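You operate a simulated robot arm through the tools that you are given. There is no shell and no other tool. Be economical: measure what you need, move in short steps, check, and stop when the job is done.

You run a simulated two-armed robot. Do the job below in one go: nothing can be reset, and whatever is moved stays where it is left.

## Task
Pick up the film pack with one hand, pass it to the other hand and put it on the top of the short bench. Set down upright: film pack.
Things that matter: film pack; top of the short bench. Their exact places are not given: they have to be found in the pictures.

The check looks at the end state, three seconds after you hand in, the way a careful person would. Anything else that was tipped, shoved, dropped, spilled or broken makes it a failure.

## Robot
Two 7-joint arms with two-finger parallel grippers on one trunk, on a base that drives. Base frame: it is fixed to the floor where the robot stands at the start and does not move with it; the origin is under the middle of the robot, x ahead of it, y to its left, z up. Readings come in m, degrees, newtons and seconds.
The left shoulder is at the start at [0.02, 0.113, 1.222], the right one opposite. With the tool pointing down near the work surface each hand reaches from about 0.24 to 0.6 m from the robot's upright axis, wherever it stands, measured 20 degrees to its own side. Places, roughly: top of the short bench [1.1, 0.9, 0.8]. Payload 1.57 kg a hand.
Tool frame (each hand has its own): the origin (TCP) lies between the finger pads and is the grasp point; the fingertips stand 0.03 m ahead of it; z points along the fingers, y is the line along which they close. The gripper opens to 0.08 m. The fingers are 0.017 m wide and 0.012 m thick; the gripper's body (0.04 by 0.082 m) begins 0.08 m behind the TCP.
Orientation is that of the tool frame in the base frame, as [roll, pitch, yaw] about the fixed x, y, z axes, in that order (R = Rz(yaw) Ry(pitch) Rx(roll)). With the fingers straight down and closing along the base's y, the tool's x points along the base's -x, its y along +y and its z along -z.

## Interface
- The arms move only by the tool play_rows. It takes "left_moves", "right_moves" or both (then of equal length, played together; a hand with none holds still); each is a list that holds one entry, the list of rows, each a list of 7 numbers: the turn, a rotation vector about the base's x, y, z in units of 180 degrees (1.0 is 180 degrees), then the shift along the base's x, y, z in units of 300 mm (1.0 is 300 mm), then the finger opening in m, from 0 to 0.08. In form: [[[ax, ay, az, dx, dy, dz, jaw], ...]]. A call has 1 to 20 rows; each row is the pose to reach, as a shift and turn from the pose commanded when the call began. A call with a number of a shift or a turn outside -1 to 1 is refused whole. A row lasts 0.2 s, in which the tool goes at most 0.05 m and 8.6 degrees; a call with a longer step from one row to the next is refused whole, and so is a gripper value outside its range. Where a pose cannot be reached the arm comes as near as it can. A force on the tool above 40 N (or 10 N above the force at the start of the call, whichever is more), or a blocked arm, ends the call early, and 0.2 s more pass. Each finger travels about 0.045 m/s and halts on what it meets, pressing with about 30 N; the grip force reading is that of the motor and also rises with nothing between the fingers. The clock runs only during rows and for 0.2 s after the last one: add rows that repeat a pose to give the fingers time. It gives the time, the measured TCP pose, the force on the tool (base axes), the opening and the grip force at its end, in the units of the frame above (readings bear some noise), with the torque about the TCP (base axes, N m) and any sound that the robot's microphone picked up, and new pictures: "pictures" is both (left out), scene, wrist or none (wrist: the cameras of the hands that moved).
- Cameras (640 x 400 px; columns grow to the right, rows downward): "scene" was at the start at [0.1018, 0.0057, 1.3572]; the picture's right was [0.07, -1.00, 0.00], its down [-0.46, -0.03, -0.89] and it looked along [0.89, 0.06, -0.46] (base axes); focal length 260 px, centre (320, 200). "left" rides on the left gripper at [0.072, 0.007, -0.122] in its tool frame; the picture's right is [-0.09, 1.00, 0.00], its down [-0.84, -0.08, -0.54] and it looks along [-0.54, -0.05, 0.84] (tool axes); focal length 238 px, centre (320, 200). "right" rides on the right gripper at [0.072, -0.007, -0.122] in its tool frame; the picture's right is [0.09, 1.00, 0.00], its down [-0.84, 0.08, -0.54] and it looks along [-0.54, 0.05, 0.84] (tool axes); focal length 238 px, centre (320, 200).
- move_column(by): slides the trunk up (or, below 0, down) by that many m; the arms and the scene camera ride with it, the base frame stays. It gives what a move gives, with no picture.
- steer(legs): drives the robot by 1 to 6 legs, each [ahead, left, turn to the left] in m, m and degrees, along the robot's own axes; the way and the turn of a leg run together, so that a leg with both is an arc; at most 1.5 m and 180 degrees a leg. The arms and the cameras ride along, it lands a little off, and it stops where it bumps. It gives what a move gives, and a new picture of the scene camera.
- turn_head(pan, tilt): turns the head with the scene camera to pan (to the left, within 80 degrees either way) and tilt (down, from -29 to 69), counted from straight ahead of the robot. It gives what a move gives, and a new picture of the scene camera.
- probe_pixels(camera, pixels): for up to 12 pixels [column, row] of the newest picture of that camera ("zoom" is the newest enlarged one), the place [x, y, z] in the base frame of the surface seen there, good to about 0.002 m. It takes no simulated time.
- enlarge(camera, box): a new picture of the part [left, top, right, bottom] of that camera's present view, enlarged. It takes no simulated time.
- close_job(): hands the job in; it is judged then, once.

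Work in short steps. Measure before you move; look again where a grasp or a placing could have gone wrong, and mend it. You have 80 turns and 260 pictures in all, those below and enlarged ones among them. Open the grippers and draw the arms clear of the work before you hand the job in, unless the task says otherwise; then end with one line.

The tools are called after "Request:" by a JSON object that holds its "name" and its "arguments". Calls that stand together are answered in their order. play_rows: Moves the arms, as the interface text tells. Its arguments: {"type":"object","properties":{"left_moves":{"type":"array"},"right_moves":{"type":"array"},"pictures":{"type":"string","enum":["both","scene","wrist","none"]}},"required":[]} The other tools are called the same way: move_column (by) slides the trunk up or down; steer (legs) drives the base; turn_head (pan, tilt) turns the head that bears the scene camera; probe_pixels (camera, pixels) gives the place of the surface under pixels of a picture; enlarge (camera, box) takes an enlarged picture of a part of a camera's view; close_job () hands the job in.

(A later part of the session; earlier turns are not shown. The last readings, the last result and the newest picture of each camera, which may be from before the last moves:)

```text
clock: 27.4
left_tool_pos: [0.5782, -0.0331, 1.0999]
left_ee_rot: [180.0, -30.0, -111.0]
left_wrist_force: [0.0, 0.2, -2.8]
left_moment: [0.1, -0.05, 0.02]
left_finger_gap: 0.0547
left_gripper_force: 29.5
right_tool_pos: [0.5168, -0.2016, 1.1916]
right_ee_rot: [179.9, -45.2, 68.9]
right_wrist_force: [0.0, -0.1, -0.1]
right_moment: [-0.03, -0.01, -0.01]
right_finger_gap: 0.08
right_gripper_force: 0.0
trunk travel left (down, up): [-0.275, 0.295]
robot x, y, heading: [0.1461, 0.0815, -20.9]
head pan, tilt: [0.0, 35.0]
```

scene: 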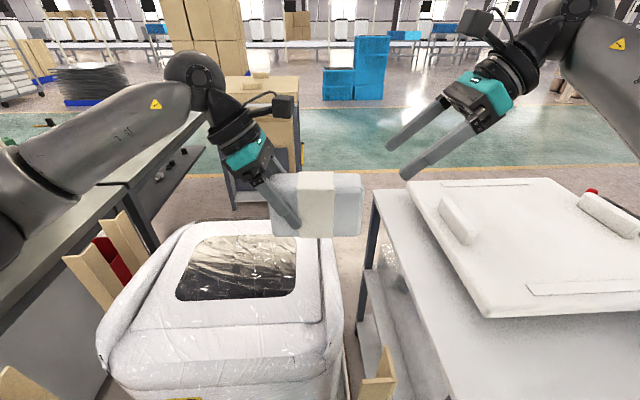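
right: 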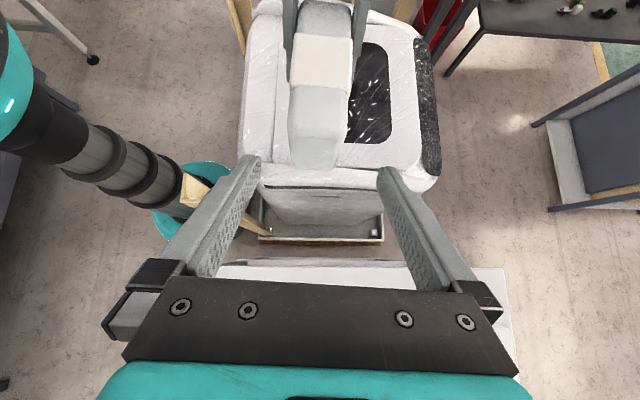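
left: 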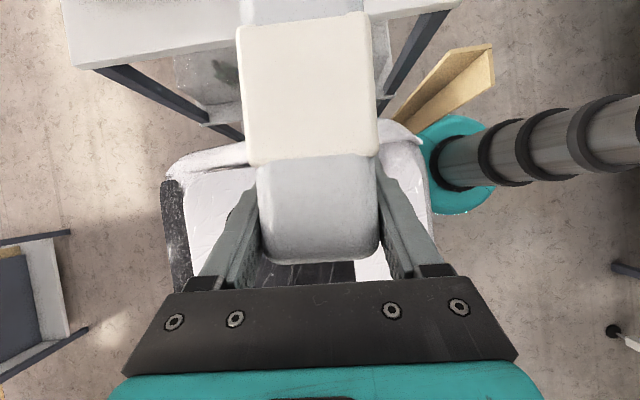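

Pre-grasp is good, pack near end at (314,150) on the midline of the right gripper. I check the pack's present place by probing.

Request:
{"name": "probe_pixels", "arguments": {"camera": "scene", "pixels": [[345, 205], [345, 225], [315, 210], [345, 178], [358, 205], [315, 176]]}}

Request:
{"name": "probe_pixels", "arguments": {"camera": "right", "pixels": [[300, 110], [318, 110], [335, 110], [318, 155], [320, 70]]}}

```text
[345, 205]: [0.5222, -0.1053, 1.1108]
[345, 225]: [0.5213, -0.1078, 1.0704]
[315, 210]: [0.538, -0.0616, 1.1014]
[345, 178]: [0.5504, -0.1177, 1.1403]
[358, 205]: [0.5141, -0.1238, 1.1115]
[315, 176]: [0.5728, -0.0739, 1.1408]
```

```text
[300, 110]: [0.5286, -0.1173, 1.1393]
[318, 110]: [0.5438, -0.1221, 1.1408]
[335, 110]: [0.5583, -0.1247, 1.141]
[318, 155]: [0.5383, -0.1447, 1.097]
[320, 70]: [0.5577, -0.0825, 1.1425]
```

Everything matches. I advance the right hand along its fingers to the grasp point, open, and look before closing.

Request:
{"name": "play_rows", "arguments": {"right_moves": [[[0, 0, 0, 0.025, 0.07, -0.075, 0.08], [0, 0, 0, 0.051, 0.141, -0.152, 0.08], [0, 0, 0, 0.077, 0.212, -0.229, 0.08], [0, 0, 0, 0.102, 0.283, -0.305, 0.08], [0, 0, 0, 0.102, 0.283, -0.305, 0.08]]]}}

```text
clock: 28.6
left_tool_pos: [0.5793, -0.0325, 1.0993]
left_ee_rot: [180.0, -30.0, -110.9]
left_wrist_force: [0.6, 0.7, -2.6]
left_moment: [0.13, -0.04, -0.01]
left_finger_gap: 0.055
left_gripper_force: 30.4
right_tool_pos: [0.5461, -0.1164, 1.0991]
right_ee_rot: [-180.0, -45.1, 68.9]
right_wrist_force: [0.1, 1.0, 0.3]
right_moment: [0.05, 0.0, 0.01]
right_finger_gap: 0.0799
right_gripper_force: 0.0
trunk travel left (down, up): [-0.275, 0.295]
robot x, y, heading: [0.1483, 0.082, -21.3]
head pan, tilt: [0.0, 35.0]
```

scene: 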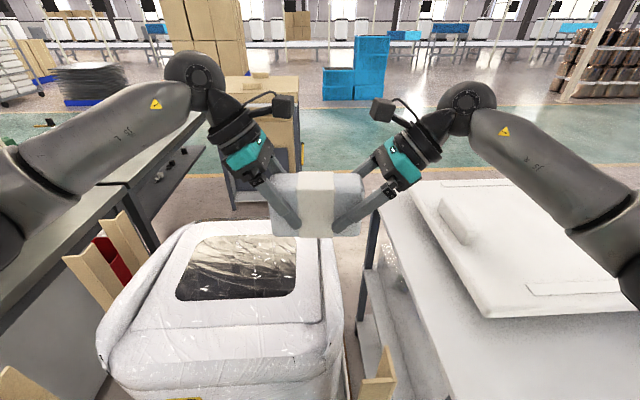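
right: 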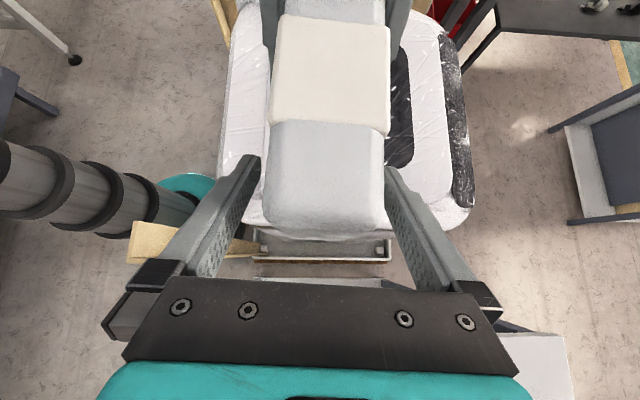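

Right fingers straddle the pack with the left fingertips clear of them. I close the right hand.

Request:
{"name": "play_rows", "arguments": {"right_moves": [[[0, 0, 0, 0, 0, 0, 0.065], [0, 0, 0, 0, 0, 0, 0.055], [0, 0, 0, 0, 0, 0, 0.045], [0, 0, 0, 0, 0, 0, 0.04], [0, 0, 0, 0, 0, 0, 0.04], [0, 0, 0, 0, 0, 0, 0.04]]]}}

```text
clock: 30.0
left_tool_pos: [0.5788, -0.0326, 1.0998]
left_ee_rot: [180.0, -30.1, -111.1]
left_wrist_force: [-1.3, -0.4, -2.5]
left_moment: [0.0, -0.31, -0.38]
left_finger_gap: 0.0549
left_gripper_force: 29.9
right_tool_pos: [0.5464, -0.117, 1.1005]
right_ee_rot: [-179.9, -45.0, 69.1]
right_wrist_force: [1.5, 0.6, 0.3]
right_moment: [0.11, 0.27, 0.22]
right_finger_gap: 0.0546
right_gripper_force: 30.0
trunk travel left (down, up): [-0.275, 0.295]
robot x, y, heading: [0.1471, 0.083, -21.0]
head pan, tilt: [0.0, 35.0]
```

scene: 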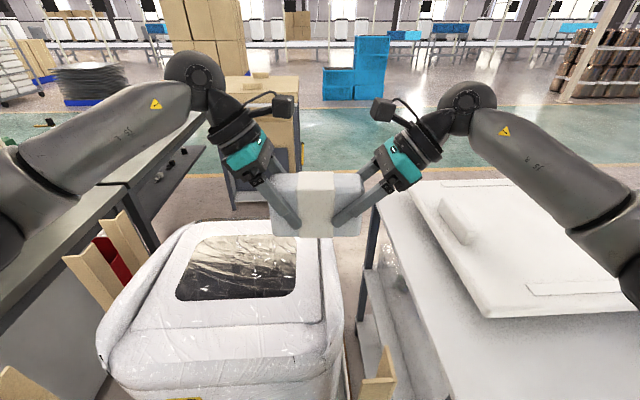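
right: 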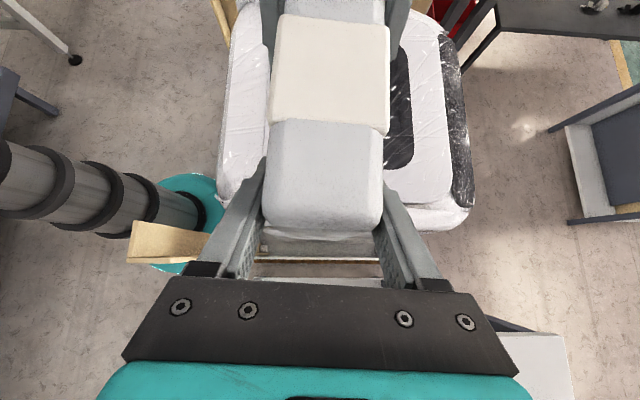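

Both hands grip (gap 0.0546). I open the left, then back it off along its fingers (left and up).

Request:
{"name": "play_rows", "arguments": {"left_moves": [[[0, 0, 0, 0, 0, 0, 0.055], [0, 0, 0, 0, 0, 0, 0.065], [0, 0, 0, 0, 0, 0, 0.075], [0, 0, 0, 0, 0, 0, 0.08], [0, 0, 0, 0, 0, 0, 0.08], [0, 0, 0, 0.02, 0.052, 0.096, 0.08], [0, 0, 0, 0.04, 0.104, 0.192, 0.08], [0, 0, 0, 0.06, 0.156, 0.288, 0.08], [0, 0, 0, 0.08, 0.208, 0.384, 0.08], [0, 0, 0, 0.11, 0.3, 0.42, 0.08], [0, 0, 0, 0.15, 0.4, 0.42, 0.08]]]}}

```text
clock: 32.4
left_tool_pos: [0.6248, 0.0898, 1.2248]
left_ee_rot: [-180.0, -30.0, -111.0]
left_wrist_force: [0.7, 0.6, 0.5]
left_moment: [-0.02, 0.0, -0.02]
left_finger_gap: 0.0803
left_gripper_force: 0.0
right_tool_pos: [0.5459, -0.1164, 1.101]
right_ee_rot: [180.0, -45.0, 69.1]
right_wrist_force: [0.1, 0.2, -0.3]
right_moment: [-0.13, 0.04, -0.03]
right_finger_gap: 0.0548
right_gripper_force: 30.1
trunk travel left (down, up): [-0.275, 0.295]
robot x, y, heading: [0.146, 0.0832, -20.8]
head pan, tilt: [0.0, 35.0]
```

scene: 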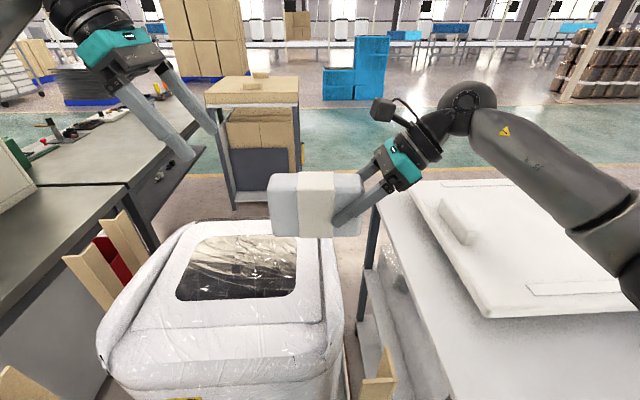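
left: 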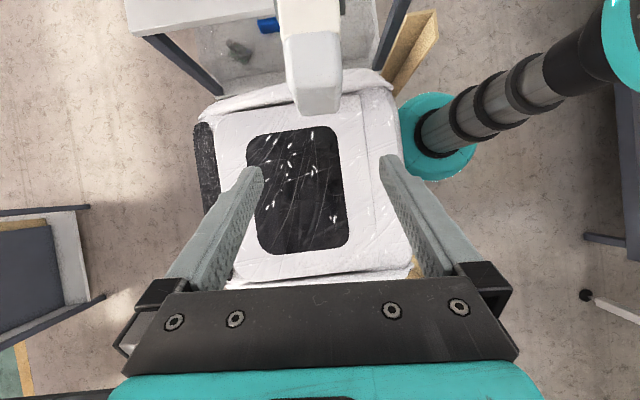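

The right hand now holds the pack alone, upright and steady. I back off from the pallet, turn to heading 0, raise the trunk a little and look to the left where I will drive.

Request:
{"name": "move_column", "arguments": {"by": 0.08}}

Request:
{"name": "steer", "arguments": {"legs": [[-0.15, 0, 0], [0, 0, 21]]}}

Request:
{"name": "turn_head", "arguments": {"pan": 65, "tilt": 40}}

```text
clock: 33.6
left_tool_pos: [0.6244, 0.0888, 1.3057]
left_ee_rot: [179.9, -30.0, -110.9]
left_wrist_force: [-0.5, 0.1, -0.4]
left_moment: [0.01, 0.0, 0.05]
left_finger_gap: 0.0801
left_gripper_force: 0.1
right_tool_pos: [0.5449, -0.1175, 1.1792]
right_ee_rot: [-179.9, -45.0, 69.0]
right_wrist_force: [-0.1, 0.6, -3.7]
right_moment: [-0.13, 0.02, -0.03]
right_finger_gap: 0.0547
right_gripper_force: 29.8
trunk travel left (down, up): [-0.355, 0.215]
robot x, y, heading: [0.1491, 0.0847, -21.0]
head pan, tilt: [0.0, 35.0]
```

```text
clock: 36.1
left_tool_pos: [0.4493, 0.3134, 1.3046]
left_ee_rot: [-180.0, -30.0, -90.1]
left_wrist_force: [-0.2, -0.2, 0.0]
left_moment: [-0.01, -0.02, -0.01]
left_finger_gap: 0.0797
left_gripper_force: 0.1
right_tool_pos: [0.4515, 0.0949, 1.1813]
right_ee_rot: [-180.0, -44.9, 90.0]
right_wrist_force: [0.2, -0.1, -2.7]
right_moment: [-0.16, -0.01, 0.04]
right_finger_gap: 0.0548
right_gripper_force: 30.8
trunk travel left (down, up): [-0.355, 0.215]
robot x, y, heading: [0.0025, 0.136, 0.1]
head pan, tilt: [0.0, 35.0]
```

scene: 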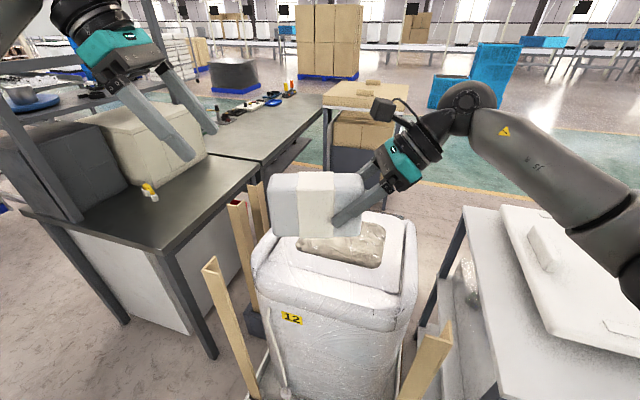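

```text
clock: 37.4
left_tool_pos: [0.4497, 0.3148, 1.3051]
left_ee_rot: [180.0, -30.1, -90.0]
left_wrist_force: [0.0, 0.2, -0.9]
left_moment: [-0.03, 0.02, 0.02]
left_finger_gap: 0.0799
left_gripper_force: 0.1
right_tool_pos: [0.4492, 0.0938, 1.1803]
right_ee_rot: [-180.0, -45.0, 90.0]
right_wrist_force: [0.5, -0.2, -3.9]
right_moment: [-0.14, -0.01, 0.02]
right_finger_gap: 0.055
right_gripper_force: 30.0
trunk travel left (down, up): [-0.355, 0.215]
robot x, y, heading: [0.0048, 0.1367, 0.2]
head pan, tilt: [65.0, 40.0]
```

scene: 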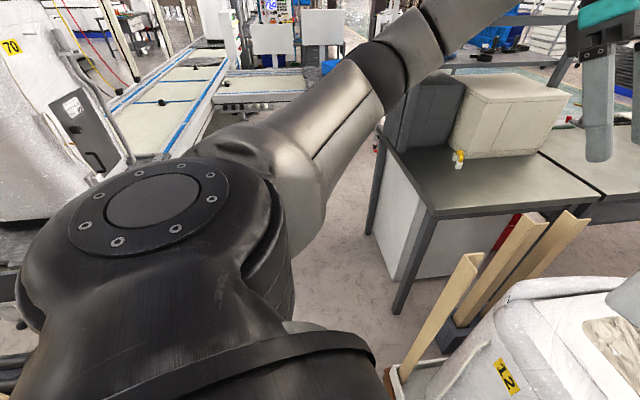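

Probing the surroundings on the left and the bench again from here.

Request:
{"name": "probe_pixels", "arguments": {"camera": "scene", "pixels": [[60, 140], [150, 130], [240, 95], [110, 190], [340, 200], [325, 240], [375, 190], [425, 210], [458, 160], [400, 130], [470, 155], [560, 150]]}}

Request:
{"name": "enlarge", "arguments": {"camera": "scene", "box": [340, 20, 620, 240]}}

Request:
{"name": "turn_head", "arguments": {"pan": 80, "tilt": 55}}

```text
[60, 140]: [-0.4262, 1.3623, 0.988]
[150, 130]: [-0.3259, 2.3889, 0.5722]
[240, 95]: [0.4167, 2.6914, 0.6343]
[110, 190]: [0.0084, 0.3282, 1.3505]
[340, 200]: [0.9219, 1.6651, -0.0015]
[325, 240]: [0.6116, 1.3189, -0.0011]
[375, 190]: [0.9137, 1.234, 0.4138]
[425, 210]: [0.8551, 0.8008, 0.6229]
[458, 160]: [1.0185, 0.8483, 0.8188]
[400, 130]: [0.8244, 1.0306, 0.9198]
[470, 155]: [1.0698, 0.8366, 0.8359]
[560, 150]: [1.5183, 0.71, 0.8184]
```

```text
1.82 times, centred on (480, 130) of scene
```

zoom: 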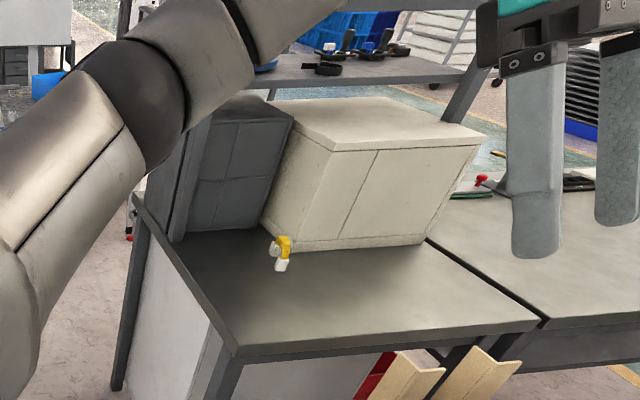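

```text
clock: 38.2
left_tool_pos: [0.4495, 0.3139, 1.3049]
left_ee_rot: [-180.0, -29.9, -90.0]
left_wrist_force: [0.1, 0.0, -0.7]
left_moment: [0.02, -0.02, 0.0]
left_finger_gap: 0.0801
left_gripper_force: 0.0
right_tool_pos: [0.4506, 0.0936, 1.1801]
right_ee_rot: [179.9, -45.0, 90.0]
right_wrist_force: [0.3, 0.2, -3.0]
right_moment: [-0.11, -0.01, -0.02]
right_finger_gap: 0.0548
right_gripper_force: 29.6
trunk travel left (down, up): [-0.355, 0.215]
robot x, y, heading: [0.0028, 0.1361, -0.1]
head pan, tilt: [80.0, 55.0]
```

scene: 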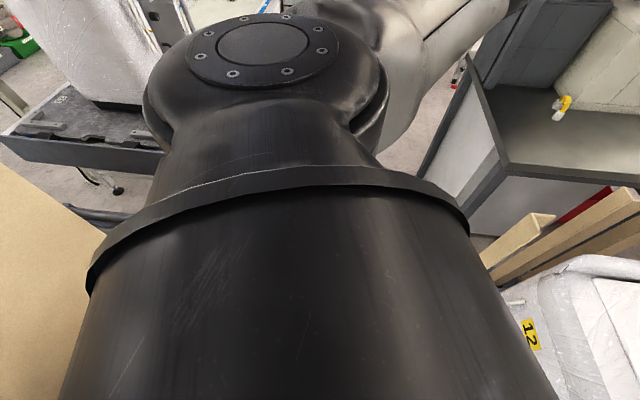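

There is a dark table and a tan board at the left rear; I probe them for clearance.

Request:
{"name": "probe_pixels", "arguments": {"camera": "scene", "pixels": [[40, 300], [80, 240], [100, 225], [10, 180], [150, 140], [80, 150], [130, 175], [100, 205], [155, 100], [120, 190], [20, 390], [400, 150]]}}

```text
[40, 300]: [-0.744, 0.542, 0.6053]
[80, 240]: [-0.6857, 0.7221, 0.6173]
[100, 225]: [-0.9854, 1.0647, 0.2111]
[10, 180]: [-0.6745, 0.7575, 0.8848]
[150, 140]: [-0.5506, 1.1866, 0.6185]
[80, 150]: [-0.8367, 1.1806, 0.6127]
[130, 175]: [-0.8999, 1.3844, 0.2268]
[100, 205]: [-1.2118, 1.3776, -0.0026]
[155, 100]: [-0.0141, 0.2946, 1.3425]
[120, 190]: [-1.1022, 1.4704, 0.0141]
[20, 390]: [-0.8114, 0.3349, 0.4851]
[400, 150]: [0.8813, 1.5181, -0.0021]
```

Clear floor for the path (board at x<-0.67, table at x<-0.55, y>1.18). I strafe left 0.62 m and look ahead.

Request:
{"name": "steer", "arguments": {"legs": [[0, 0.62, 0]]}}

Request:
{"name": "turn_head", "arguments": {"pan": 8, "tilt": 25}}

```text
clock: 41.7
left_tool_pos: [0.4544, 0.932, 1.3053]
left_ee_rot: [180.0, -29.9, -90.6]
left_wrist_force: [0.3, -0.2, 0.4]
left_moment: [0.03, 0.02, 0.01]
left_finger_gap: 0.0801
left_gripper_force: 0.1
right_tool_pos: [0.4532, 0.7112, 1.1811]
right_ee_rot: [-180.0, -45.0, 89.3]
right_wrist_force: [0.1, -0.5, -2.8]
right_moment: [-0.13, 0.0, 0.01]
right_finger_gap: 0.0548
right_gripper_force: 30.0
trunk travel left (down, up): [-0.355, 0.215]
robot x, y, heading: [0.0105, 0.7597, -0.6]
head pan, tilt: [80.0, 55.0]
```

scene: 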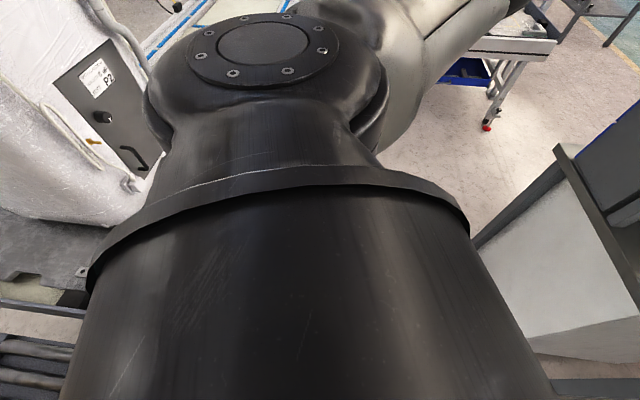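

```text
clock: 43.1
left_tool_pos: [0.4551, 0.9319, 1.3056]
left_ee_rot: [-180.0, -30.0, -90.6]
left_wrist_force: [0.4, -0.2, 0.5]
left_moment: [0.0, 0.0, -0.01]
left_finger_gap: 0.0797
left_gripper_force: 0.1
right_tool_pos: [0.4535, 0.7117, 1.1801]
right_ee_rot: [-180.0, -45.1, 89.3]
right_wrist_force: [-0.2, -0.9, -3.1]
right_moment: [-0.13, 0.02, 0.02]
right_finger_gap: 0.0549
right_gripper_force: 30.3
trunk travel left (down, up): [-0.355, 0.215]
robot x, y, heading: [0.0122, 0.7572, -0.7]
head pan, tilt: [8.0, 25.0]
```

scene: 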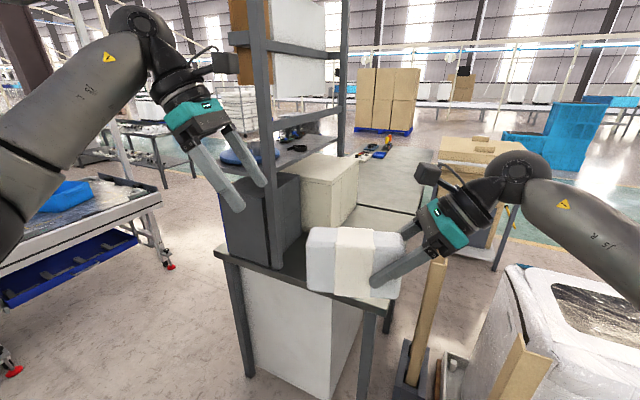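

The bench has a tall upright frame with shelves over its back half. I probe the frame and the free top.

Request:
{"name": "probe_pixels", "arguments": {"camera": "scene", "pixels": [[262, 40], [262, 120], [268, 210], [270, 262], [344, 80], [300, 48], [310, 135], [300, 155], [330, 215], [300, 260], [240, 245], [400, 215]]}}

Request:
{"name": "enlarge", "arguments": {"camera": "scene", "box": [200, 0, 440, 330]}}

```text
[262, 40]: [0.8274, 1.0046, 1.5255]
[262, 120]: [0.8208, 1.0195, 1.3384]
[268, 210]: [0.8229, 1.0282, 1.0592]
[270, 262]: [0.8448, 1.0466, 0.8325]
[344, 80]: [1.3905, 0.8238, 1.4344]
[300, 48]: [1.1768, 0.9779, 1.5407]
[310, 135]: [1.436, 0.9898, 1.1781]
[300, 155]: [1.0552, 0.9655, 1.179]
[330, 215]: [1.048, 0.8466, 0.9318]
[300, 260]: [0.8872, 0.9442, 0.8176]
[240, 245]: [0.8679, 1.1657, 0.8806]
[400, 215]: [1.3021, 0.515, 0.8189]
```

```text
1.21 times, centred on (320, 165) of scene
```

zoom: 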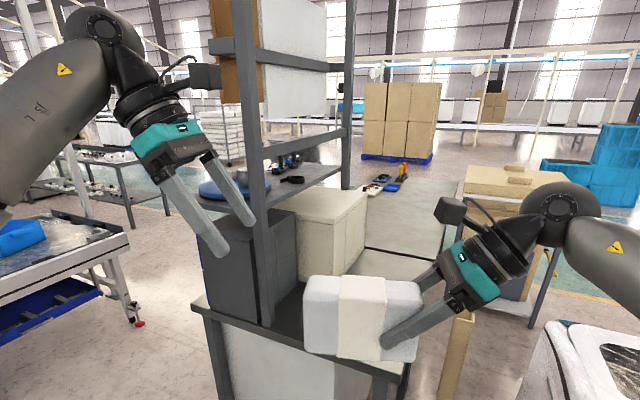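

Upright at (0.82,1.02) must be avoided by the left arm. I fold the left hand back and outwards first.

Request:
{"name": "play_rows", "arguments": {"left_moves": [[[0, 0, 0, -0.1, 0.08, 0, 0.08], [0, 0, 0, -0.2, 0.16, 0, 0.08], [0, 0, 0, -0.3, 0.24, 0, 0.08], [0, 0, 0, -0.4, 0.32, 0, 0.08], [0, 0, 0, -0.5, 0.4, 0, 0.08], [0, 0, 0, -0.6, 0.45, 0, 0.08]]], "pictures": "scene"}}

```text
clock: 44.5
left_tool_pos: [0.2739, 1.067, 1.3062]
left_ee_rot: [-179.9, -30.0, -90.7]
left_wrist_force: [-0.4, -0.2, -0.4]
left_moment: [0.0, -0.04, 0.02]
left_finger_gap: 0.0803
left_gripper_force: 0.1
right_tool_pos: [0.4533, 0.7106, 1.1807]
right_ee_rot: [180.0, -45.0, 89.4]
right_wrist_force: [-1.0, -0.4, -3.1]
right_moment: [-0.15, -0.01, 0.02]
right_finger_gap: 0.0548
right_gripper_force: 30.1
trunk travel left (down, up): [-0.355, 0.215]
robot x, y, heading: [0.0089, 0.7624, -0.5]
head pan, tilt: [8.0, 25.0]
```

scene: 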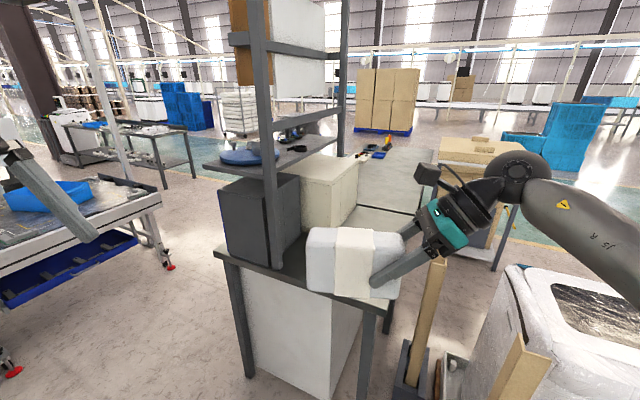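

Left hand is folded at (0.27,1.07). I turn left 20° and go most of the way toward the bench end.

Request:
{"name": "steer", "arguments": {"legs": [[0, 0, 20.5], [0.28, -0.1, 0]]}}

Request:
{"name": "turn_head", "arguments": {"pan": -5, "tilt": 45}}

```text
clock: 47.7
left_tool_pos: [0.4454, 1.1426, 1.3047]
left_ee_rot: [180.0, -30.0, -70.1]
left_wrist_force: [1.0, 0.4, -0.8]
left_moment: [-0.02, 0.05, 0.01]
left_finger_gap: 0.0799
left_gripper_force: 0.0
right_tool_pos: [0.7393, 0.8726, 1.1799]
right_ee_rot: [-179.9, -45.0, 109.8]
right_wrist_force: [0.1, -0.4, -3.6]
right_moment: [-0.12, -0.05, 0.01]
right_finger_gap: 0.0548
right_gripper_force: 30.4
trunk travel left (down, up): [-0.355, 0.215]
robot x, y, heading: [0.3026, 0.7614, 19.9]
head pan, tilt: [8.0, 25.0]
```

scene: 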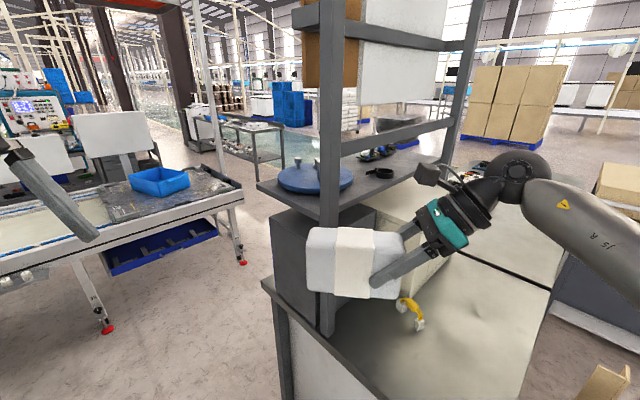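

```text
clock: 48.5
left_tool_pos: [0.4441, 1.1438, 1.3051]
left_ee_rot: [-180.0, -30.0, -70.0]
left_wrist_force: [-0.2, -0.2, 0.7]
left_moment: [0.02, 0.0, 0.02]
left_finger_gap: 0.08
left_gripper_force: 0.0
right_tool_pos: [0.7391, 0.8737, 1.1797]
right_ee_rot: [180.0, -45.0, 110.0]
right_wrist_force: [-0.4, -0.2, -3.4]
right_moment: [-0.14, -0.04, -0.04]
right_finger_gap: 0.0549
right_gripper_force: 30.1
trunk travel left (down, up): [-0.355, 0.215]
robot x, y, heading: [0.3026, 0.7626, 20.1]
head pan, tilt: [-5.0, 45.0]
```

scene: 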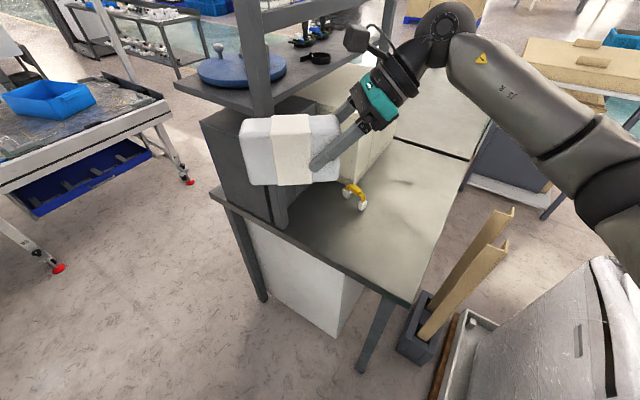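

The pack is near the upright, so I move the right hand to the right, away from it, then out over the free bench area around (0.88,0.71).

Request:
{"name": "play_rows", "arguments": {"right_moves": [[[0, 0, 0, 0.042, -0.118, 0, 0.04], [0, 0, 0, 0.085, -0.235, 0, 0.04], [0, 0, 0, 0.128, -0.352, 0, 0.04], [0, 0, 0, 0.17, -0.47, 0, 0.04], [0, 0, 0, 0.257, -0.523, 0, 0.04], [0, 0, 0, 0.345, -0.577, 0, 0.04], [0, 0, 0, 0.432, -0.63, 0, 0.04], [0, 0, 0, 0.52, -0.683, 0, 0.04], [0, 0, 0, 0.52, -0.683, 0, 0.04]]]}}

```text
clock: 50.5
left_tool_pos: [0.4447, 1.1433, 1.3059]
left_ee_rot: [-180.0, -30.1, -70.1]
left_wrist_force: [-0.7, -0.4, 0.7]
left_moment: [0.01, 0.01, -0.02]
left_finger_gap: 0.08
left_gripper_force: 0.0
right_tool_pos: [0.891, 0.6686, 1.1804]
right_ee_rot: [-179.9, -45.1, 110.1]
right_wrist_force: [-0.2, 0.4, -3.6]
right_moment: [-0.15, -0.04, 0.0]
right_finger_gap: 0.055
right_gripper_force: 29.4
right hand out of reach, approached as far as the arm can: row 8, 9
trunk travel left (down, up): [-0.355, 0.215]
robot x, y, heading: [0.3054, 0.7579, 20.0]
head pan, tilt: [-5.0, 45.0]
```

scene: 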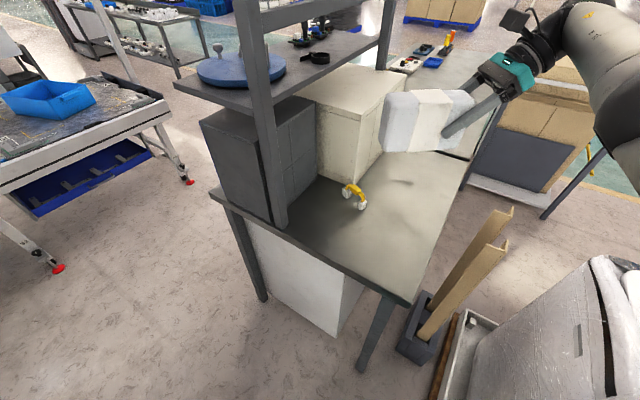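
right: 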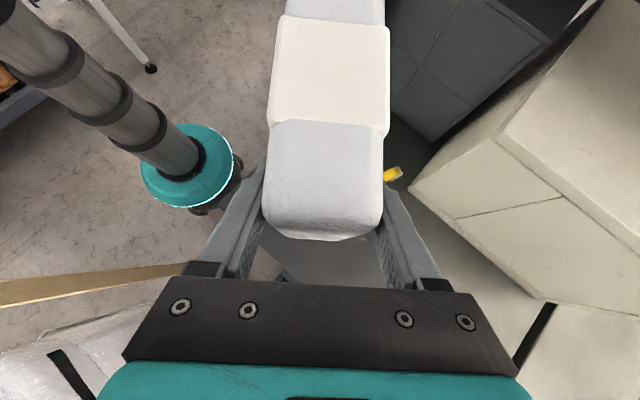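

The pack is above the target area. I probe the right arm's low parts and the posts below, plus the bench's free area, before lowering the trunk.

Request:
{"name": "probe_pixels", "arguments": {"camera": "scene", "pixels": [[545, 70], [580, 100], [600, 130], [625, 175], [636, 195], [508, 212], [495, 245], [410, 300], [360, 205], [345, 185], [470, 105], [432, 122]]}}

Request:
{"name": "turn_head", "arguments": {"pan": -45, "tilt": 45}}

```text
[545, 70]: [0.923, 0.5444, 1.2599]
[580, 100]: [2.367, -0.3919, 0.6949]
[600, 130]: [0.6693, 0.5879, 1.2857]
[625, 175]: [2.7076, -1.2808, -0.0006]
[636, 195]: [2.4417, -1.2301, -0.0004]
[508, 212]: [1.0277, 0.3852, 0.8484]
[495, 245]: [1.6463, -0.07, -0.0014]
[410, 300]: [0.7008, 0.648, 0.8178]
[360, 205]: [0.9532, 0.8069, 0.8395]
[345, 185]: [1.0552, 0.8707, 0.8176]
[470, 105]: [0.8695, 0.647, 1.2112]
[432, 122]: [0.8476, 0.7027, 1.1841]
```

```text
clock: 51.6
left_tool_pos: [0.4434, 1.1434, 1.3059]
left_ee_rot: [180.0, -30.0, -70.2]
left_wrist_force: [0.4, -1.2, 0.9]
left_moment: [0.0, -0.02, 0.02]
left_finger_gap: 0.08
left_gripper_force: 0.1
right_tool_pos: [0.8909, 0.669, 1.1788]
right_ee_rot: [180.0, -45.1, 109.9]
right_wrist_force: [0.6, -0.1, -2.0]
right_moment: [-0.14, -0.07, -0.04]
right_finger_gap: 0.055
right_gripper_force: 30.2
trunk travel left (down, up): [-0.355, 0.215]
robot x, y, heading: [0.3051, 0.7628, 19.7]
head pan, tilt: [-45.0, 45.0]
```

scene: 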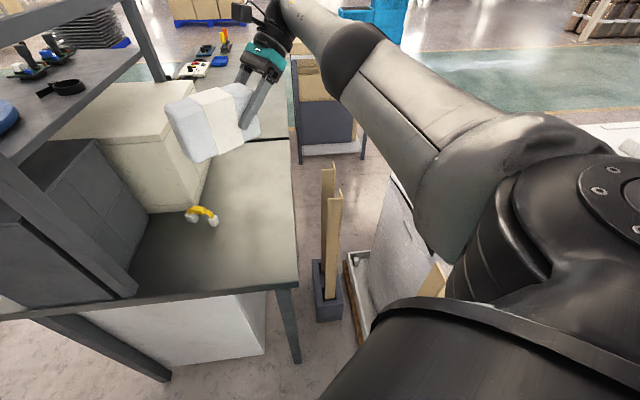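

I probe the arm's underside and the near post, since the trunk will come down 0.3 m.

Request:
{"name": "probe_pixels", "arguments": {"camera": "scene", "pixels": [[437, 270], [430, 290], [425, 235], [418, 205], [400, 165], [360, 120], [450, 200], [440, 150], [338, 200], [328, 165], [330, 85], [470, 240]]}}

```text
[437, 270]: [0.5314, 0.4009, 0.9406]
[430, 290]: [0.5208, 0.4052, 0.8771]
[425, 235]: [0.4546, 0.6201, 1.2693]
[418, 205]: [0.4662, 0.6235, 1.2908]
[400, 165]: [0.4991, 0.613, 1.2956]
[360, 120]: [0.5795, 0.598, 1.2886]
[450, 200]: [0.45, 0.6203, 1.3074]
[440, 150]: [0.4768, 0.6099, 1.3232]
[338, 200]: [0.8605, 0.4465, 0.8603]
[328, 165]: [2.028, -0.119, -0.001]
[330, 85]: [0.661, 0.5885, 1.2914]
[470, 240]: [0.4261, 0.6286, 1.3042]
```

Arm side is at y≈0.6 and the near post at (0.53,0.40,0.94): I gain margin by driving 0.08 ahead and 0.04 left, then bringing the hand back over the target.

Request:
{"name": "steer", "arguments": {"legs": [[0.08, 0.04, 0]]}}

Request:
{"name": "play_rows", "arguments": {"right_moves": [[[0, 0, 0, -0.05, -0.05, -0.05, 0.04], [0, 0, 0, -0.1, -0.1, -0.15, 0.04], [0, 0, 0, -0.15, -0.16, -0.25, 0.04], [0, 0, 0, -0.205, -0.217, -0.35, 0.04], [0, 0, 0, -0.205, -0.217, -0.45, 0.04], [0, 0, 0, -0.205, -0.217, -0.45, 0.04]]]}}

```text
clock: 52.7
left_tool_pos: [0.5049, 1.2089, 1.3054]
left_ee_rot: [180.0, -29.9, -70.0]
left_wrist_force: [0.0, 0.9, 0.1]
left_moment: [-0.01, 0.03, 0.0]
left_finger_gap: 0.08
left_gripper_force: 0.1
right_tool_pos: [0.9512, 0.7358, 1.1799]
right_ee_rot: [-179.9, -45.0, 109.9]
right_wrist_force: [0.4, -0.4, -3.0]
right_moment: [-0.15, -0.07, 0.04]
right_finger_gap: 0.0548
right_gripper_force: 29.8
trunk travel left (down, up): [-0.355, 0.215]
robot x, y, heading: [0.3645, 0.8261, 20.0]
head pan, tilt: [-45.0, 45.0]
```

scene: 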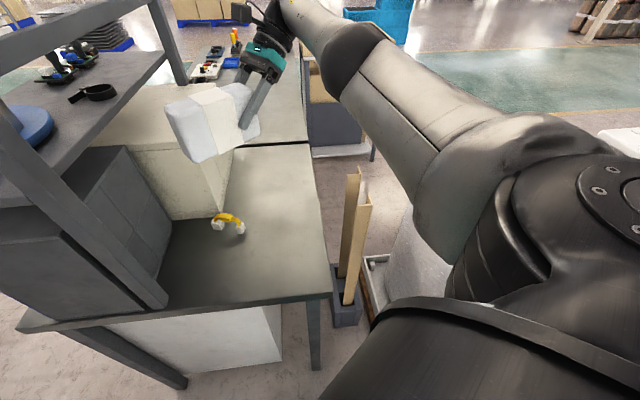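

```text
clock: 54.1
left_tool_pos: [0.5037, 1.2073, 1.3061]
left_ee_rot: [-180.0, -30.1, -69.9]
left_wrist_force: [0.5, 0.8, 1.2]
left_moment: [0.0, 0.02, 0.03]
left_finger_gap: 0.08
left_gripper_force: 0.1
right_tool_pos: [0.8885, 0.6668, 1.0461]
right_ee_rot: [179.9, -45.0, 109.9]
right_wrist_force: [0.3, -0.8, -3.1]
right_moment: [-0.12, -0.06, -0.01]
right_finger_gap: 0.0547
right_gripper_force: 30.2
trunk travel left (down, up): [-0.355, 0.215]
robot x, y, heading: [0.3614, 0.8244, 20.2]
head pan, tilt: [-45.0, 45.0]
```

scene: 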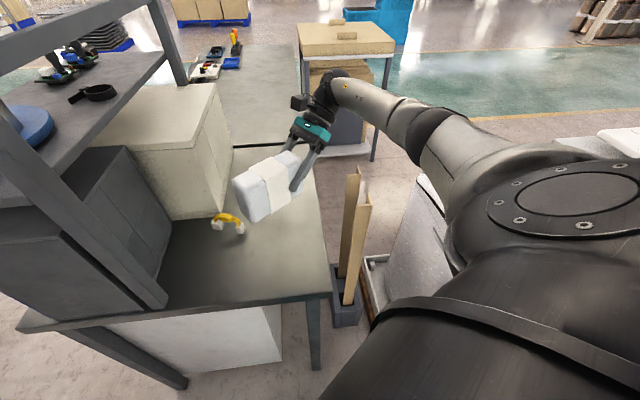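
right: 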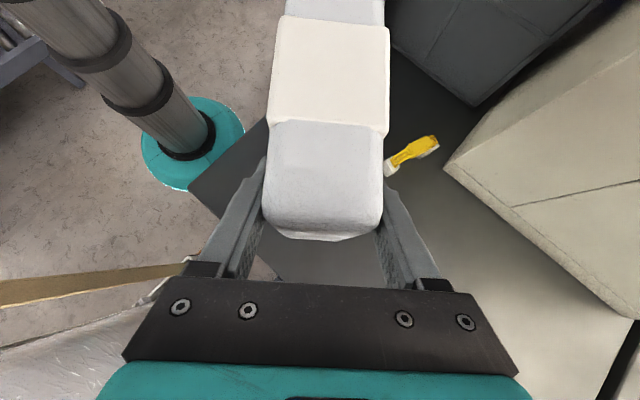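

The hand is over the target with 0.17 m to go. I check the elbow's underside relative to the near post.

Request:
{"name": "probe_pixels", "arguments": {"camera": "scene", "pixels": [[430, 195], [445, 230], [430, 155], [460, 190], [400, 140], [520, 150], [270, 185], [235, 205], [255, 215], [300, 165]]}}

Request:
{"name": "turn_head", "arguments": {"pan": -60, "tilt": 60}}

```text
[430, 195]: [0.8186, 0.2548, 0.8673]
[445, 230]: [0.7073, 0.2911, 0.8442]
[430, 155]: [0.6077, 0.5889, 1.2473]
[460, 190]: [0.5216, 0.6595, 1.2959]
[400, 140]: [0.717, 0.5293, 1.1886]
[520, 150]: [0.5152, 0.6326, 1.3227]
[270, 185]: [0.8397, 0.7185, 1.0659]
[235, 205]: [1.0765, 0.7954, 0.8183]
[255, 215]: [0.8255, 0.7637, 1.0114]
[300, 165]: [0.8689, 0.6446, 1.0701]
```

```text
clock: 54.8
left_tool_pos: [0.5055, 1.2075, 1.305]
left_ee_rot: [180.0, -30.0, -70.0]
left_wrist_force: [0.2, 0.3, -0.5]
left_moment: [0.0, -0.02, 0.03]
left_finger_gap: 0.0799
left_gripper_force: 0.0
right_tool_pos: [0.8883, 0.6673, 1.0464]
right_ee_rot: [-180.0, -45.0, 109.9]
right_wrist_force: [0.1, 0.9, -3.0]
right_moment: [-0.15, -0.01, 0.01]
right_finger_gap: 0.0549
right_gripper_force: 29.7
trunk travel left (down, up): [-0.355, 0.215]
robot x, y, heading: [0.3636, 0.826, 20.1]
head pan, tilt: [-60.0, 60.0]
```

scene: 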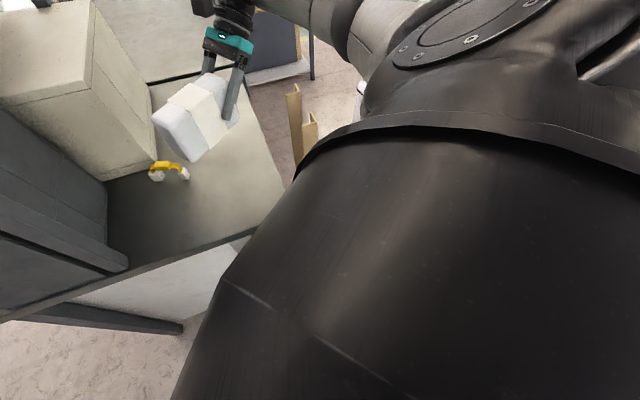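

The arm is well above the posts (z≥1.19). I lower the trunk 0.13 m, leaving about 0.04 m under the pack.

Request:
{"name": "move_column", "arguments": {"by": -0.13}}

Request:
{"name": "turn_head", "arguments": {"pan": -38, "tilt": 45}}

Request:
{"name": "enlarge", "arguments": {"camera": "scene", "box": [160, 100, 400, 280]}}

```text
clock: 56.4
left_tool_pos: [0.5049, 1.2081, 1.1764]
left_ee_rot: [-180.0, -30.1, -70.0]
left_wrist_force: [0.3, -0.7, -0.5]
left_moment: [0.0, 0.0, -0.04]
left_finger_gap: 0.0801
left_gripper_force: 0.0
right_tool_pos: [0.8897, 0.6672, 0.9154]
right_ee_rot: [179.9, -44.9, 109.9]
right_wrist_force: [0.0, 0.2, -2.3]
right_moment: [-0.14, -0.04, -0.03]
right_finger_gap: 0.0549
right_gripper_force: 29.8
trunk travel left (down, up): [-0.225, 0.345]
robot x, y, heading: [0.365, 0.8234, 20.0]
head pan, tilt: [-60.0, 60.0]
```

```text
clock: 57.3
left_tool_pos: [0.504, 1.2088, 1.1752]
left_ee_rot: [-180.0, -30.0, -69.9]
left_wrist_force: [-0.4, -0.2, 0.1]
left_moment: [0.01, 0.01, 0.01]
left_finger_gap: 0.0796
left_gripper_force: 0.0
right_tool_pos: [0.8893, 0.6682, 0.9154]
right_ee_rot: [-179.9, -45.0, 110.1]
right_wrist_force: [-0.5, 0.2, -1.9]
right_moment: [-0.16, -0.03, -0.01]
right_finger_gap: 0.0544
right_gripper_force: 29.8
trunk travel left (down, up): [-0.225, 0.345]
robot x, y, heading: [0.3671, 0.8277, 20.1]
head pan, tilt: [-38.0, 45.0]
```

scene: 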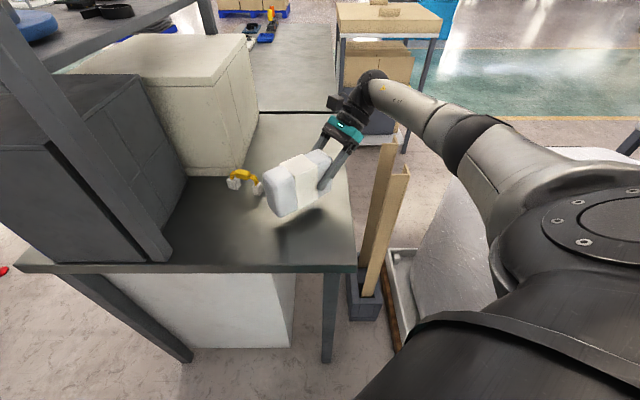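

```text
2.22 times, centred on (280, 190) of scene
```

zoom: 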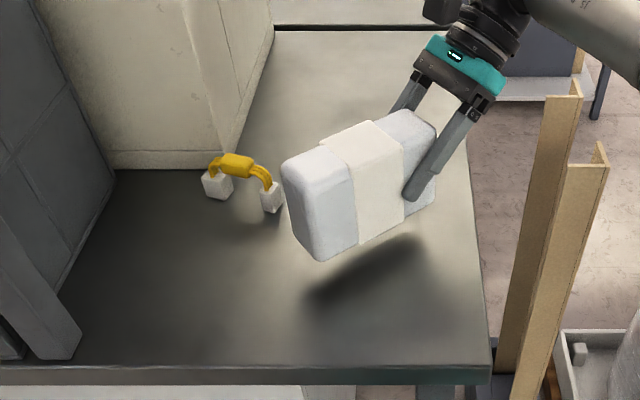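

The pack hovers about 0.04 m above the top; a yellow clip stands near. I probe the clip's feet, the pack's end and the bench edge.

Request:
{"name": "probe_pixels", "arguments": {"camera": "zoom", "pixels": [[272, 198], [268, 208], [216, 185], [300, 220], [318, 250], [350, 200], [320, 160], [405, 130], [482, 260], [470, 160], [487, 350], [400, 225]]}}

```text
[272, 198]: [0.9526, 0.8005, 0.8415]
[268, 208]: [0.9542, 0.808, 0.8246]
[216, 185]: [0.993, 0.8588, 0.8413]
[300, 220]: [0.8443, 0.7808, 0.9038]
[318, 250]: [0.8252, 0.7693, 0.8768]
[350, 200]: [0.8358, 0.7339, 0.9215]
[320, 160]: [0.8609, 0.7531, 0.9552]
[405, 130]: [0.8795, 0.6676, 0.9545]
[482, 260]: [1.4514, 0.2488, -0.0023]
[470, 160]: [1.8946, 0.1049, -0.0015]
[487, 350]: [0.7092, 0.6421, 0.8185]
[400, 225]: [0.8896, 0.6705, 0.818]
```

Clear of the clip by about 0.1 m and the edge by 0.03 m. I shift 0.02 m inward and lower 0.034 m.

Request:
{"name": "play_rows", "arguments": {"right_moves": [[[0, 0, 0, -0.023, 0.063, 0, 0.04], [0, 0, 0, -0.023, 0.063, -0.04, 0.04], [0, 0, 0, -0.023, 0.063, -0.08, 0.04], [0, 0, 0, -0.023, 0.063, -0.113, 0.04], [0, 0, 0, -0.023, 0.063, -0.113, 0.04]]]}}

Request:
{"name": "enlarge", "arguments": {"camera": "scene", "box": [220, 130, 380, 250]}}

```text
clock: 58.5
left_tool_pos: [0.5048, 1.2075, 1.1762]
left_ee_rot: [180.0, -30.0, -70.0]
left_wrist_force: [0.0, -0.1, 0.7]
left_moment: [0.0, 0.0, 0.01]
left_finger_gap: 0.0798
left_gripper_force: 0.2
right_tool_pos: [0.8823, 0.6858, 0.8815]
right_ee_rot: [-180.0, -45.0, 110.0]
right_wrist_force: [0.4, -0.4, -2.5]
right_moment: [-0.12, -0.04, -0.03]
right_finger_gap: 0.0546
right_gripper_force: 29.6
trunk travel left (down, up): [-0.225, 0.345]
robot x, y, heading: [0.3651, 0.8268, 19.8]
head pan, tilt: [-38.0, 45.0]
```

scene: 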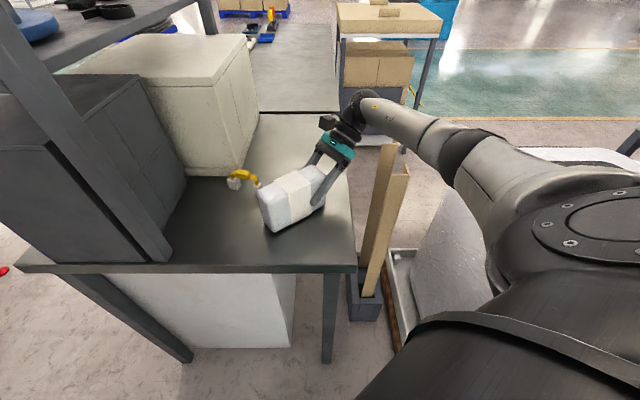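
right: 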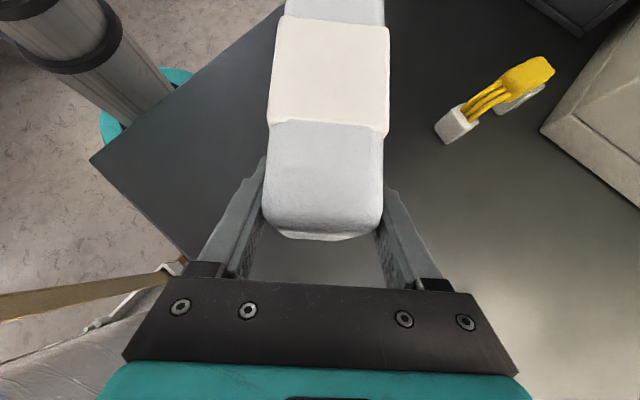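

```text
3.33 times, centred on (300, 190) of scene
```

zoom: 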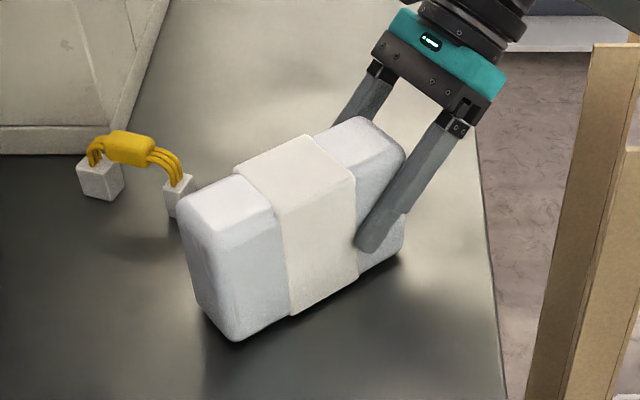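

Nearly touching (wrist still bears about 2.5 N). I lower in 1–2 mm steps and watch the force.

Request:
{"name": "play_rows", "arguments": {"right_moves": [[[0, 0, 0, 0, 0, -0.004, 0.04], [0, 0, 0, 0, 0, -0.008, 0.04], [0, 0, 0, 0, 0, -0.011, 0.04], [0, 0, 0, 0, 0, -0.011, 0.04]]], "pictures": "none"}}

Request:
{"name": "enlarge", "arguments": {"camera": "scene", "box": [240, 150, 340, 240]}}

```text
clock: 59.5
left_tool_pos: [0.5036, 1.2076, 1.1752]
left_ee_rot: [-179.9, -30.0, -70.1]
left_wrist_force: [-0.2, 0.2, 0.3]
left_moment: [0.02, -0.03, 0.0]
left_finger_gap: 0.0797
left_gripper_force: 0.0
right_tool_pos: [0.8814, 0.688, 0.8794]
right_ee_rot: [180.0, -45.1, 110.1]
right_wrist_force: [-1.1, -0.7, 0.6]
right_moment: [0.36, 0.23, 0.16]
right_finger_gap: 0.0548
right_gripper_force: 30.5
trunk travel left (down, up): [-0.225, 0.345]
robot x, y, heading: [0.3645, 0.827, 19.9]
head pan, tilt: [-38.0, 45.0]
```

```text
4.44 times, centred on (290, 195) of scene
```

zoom: 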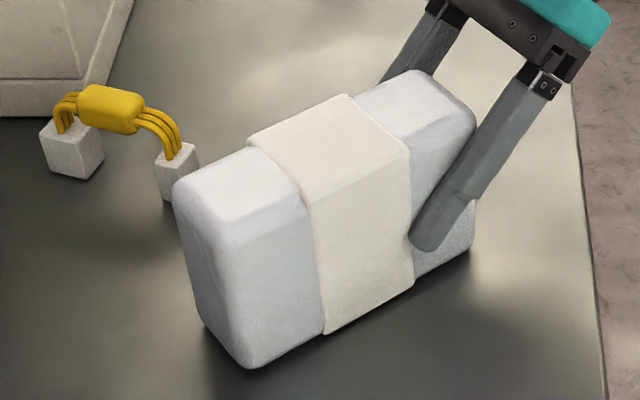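

Contact is made: the weight has left the wrist. I open the fingers and look.

Request:
{"name": "play_rows", "arguments": {"right_moves": [[[0, 0, 0, 0, 0, 0, 0.055], [0, 0, 0, 0, 0, 0, 0.06], [0, 0, 0, 0, 0, 0, 0.07], [0, 0, 0, 0, 0, 0, 0.08], [0, 0, 0, 0, 0, 0, 0.08]]]}}

```text
clock: 60.7
left_tool_pos: [0.5051, 1.2078, 1.1759]
left_ee_rot: [-179.9, -29.9, -70.1]
left_wrist_force: [-1.3, -1.4, 0.6]
left_moment: [0.01, -0.02, 0.0]
left_finger_gap: 0.0801
left_gripper_force: 0.1
right_tool_pos: [0.883, 0.6874, 0.8771]
right_ee_rot: [180.0, -44.9, 110.0]
right_wrist_force: [0.8, -0.7, -0.2]
right_moment: [-0.02, 0.0, 0.03]
right_finger_gap: 0.0799
right_gripper_force: 0.0
trunk travel left (down, up): [-0.225, 0.345]
robot x, y, heading: [0.3666, 0.8246, 19.9]
head pan, tilt: [-38.0, 45.0]
```

scene: 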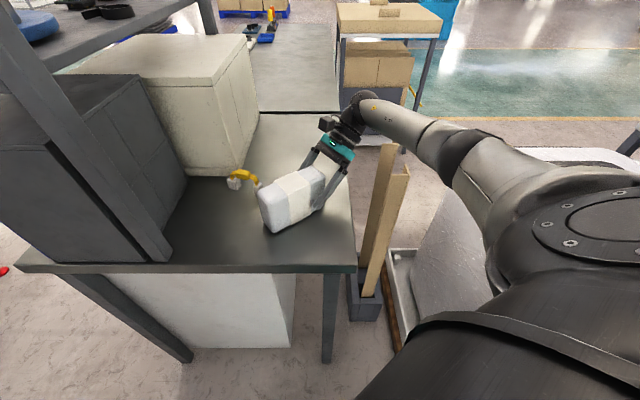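
right: 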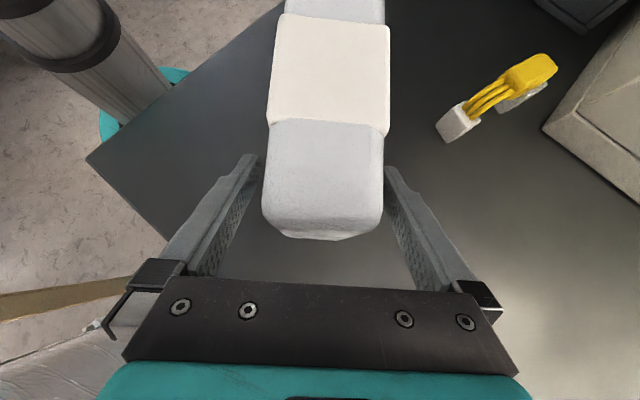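

Fingers are open and the pack stands. I draw the right hand back along its fingers (up and right), then further up.

Request:
{"name": "play_rows", "arguments": {"right_moves": [[[0, 0, 0, 0.016, -0.044, 0.047, 0.08], [0, 0, 0, 0.04, -0.11, 0.118, 0.08], [0, 0, 0, 0.07, -0.19, 0.204, 0.08], [0, 0, 0, 0.1, -0.27, 0.29, 0.08], [0, 0, 0, 0.137, -0.377, 0.4, 0.08], [0, 0, 0, 0.137, -0.377, 0.55, 0.08], [0, 0, 0, 0.1, -0.377, 0.68, 0.08]]]}}

Request:
{"name": "enlarge", "arguments": {"camera": "scene", "box": [200, 130, 380, 260]}}

```text
clock: 62.3
left_tool_pos: [0.5044, 1.2069, 1.1751]
left_ee_rot: [-179.9, -30.1, -70.1]
left_wrist_force: [0.5, 0.1, 0.8]
left_moment: [0.02, 0.02, -0.01]
left_finger_gap: 0.0798
left_gripper_force: 0.0
right_tool_pos: [0.9081, 0.5783, 1.0538]
right_ee_rot: [179.2, -45.1, 110.8]
right_wrist_force: [-0.5, -0.8, -0.8]
right_moment: [0.04, 0.01, -0.03]
right_finger_gap: 0.0799
right_gripper_force: 0.1
right hand out of reach, approached as far as the arm can: row 5, 6, 7
trunk travel left (down, up): [-0.225, 0.345]
robot x, y, heading: [0.3652, 0.8262, 19.9]
head pan, tilt: [-38.0, 45.0]
```

scene: 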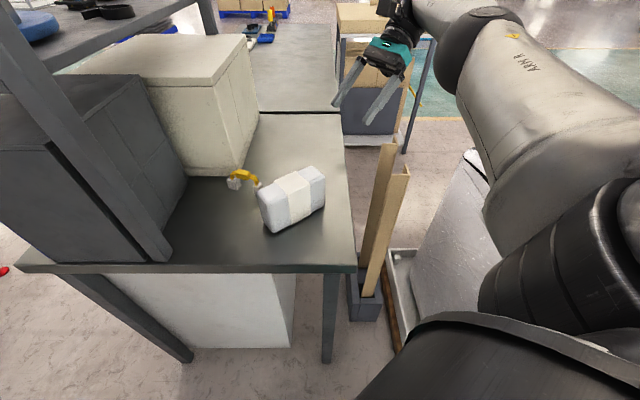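
right: 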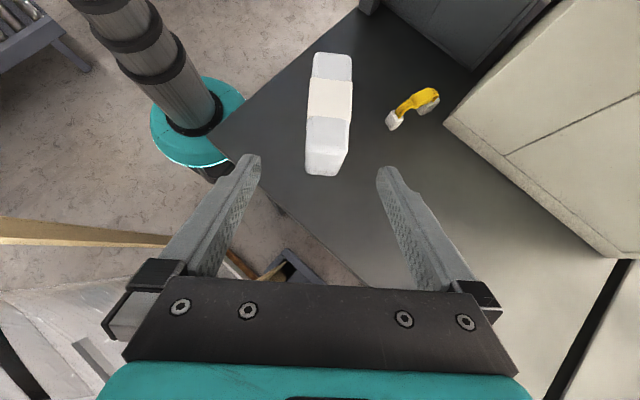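

```text
3.08 times, centred on (290, 195) of scene
```

zoom: 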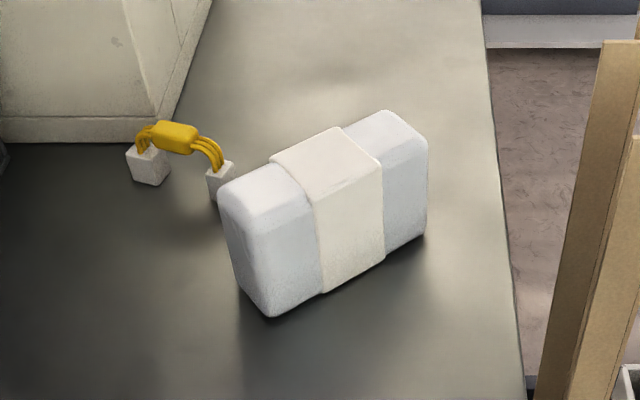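

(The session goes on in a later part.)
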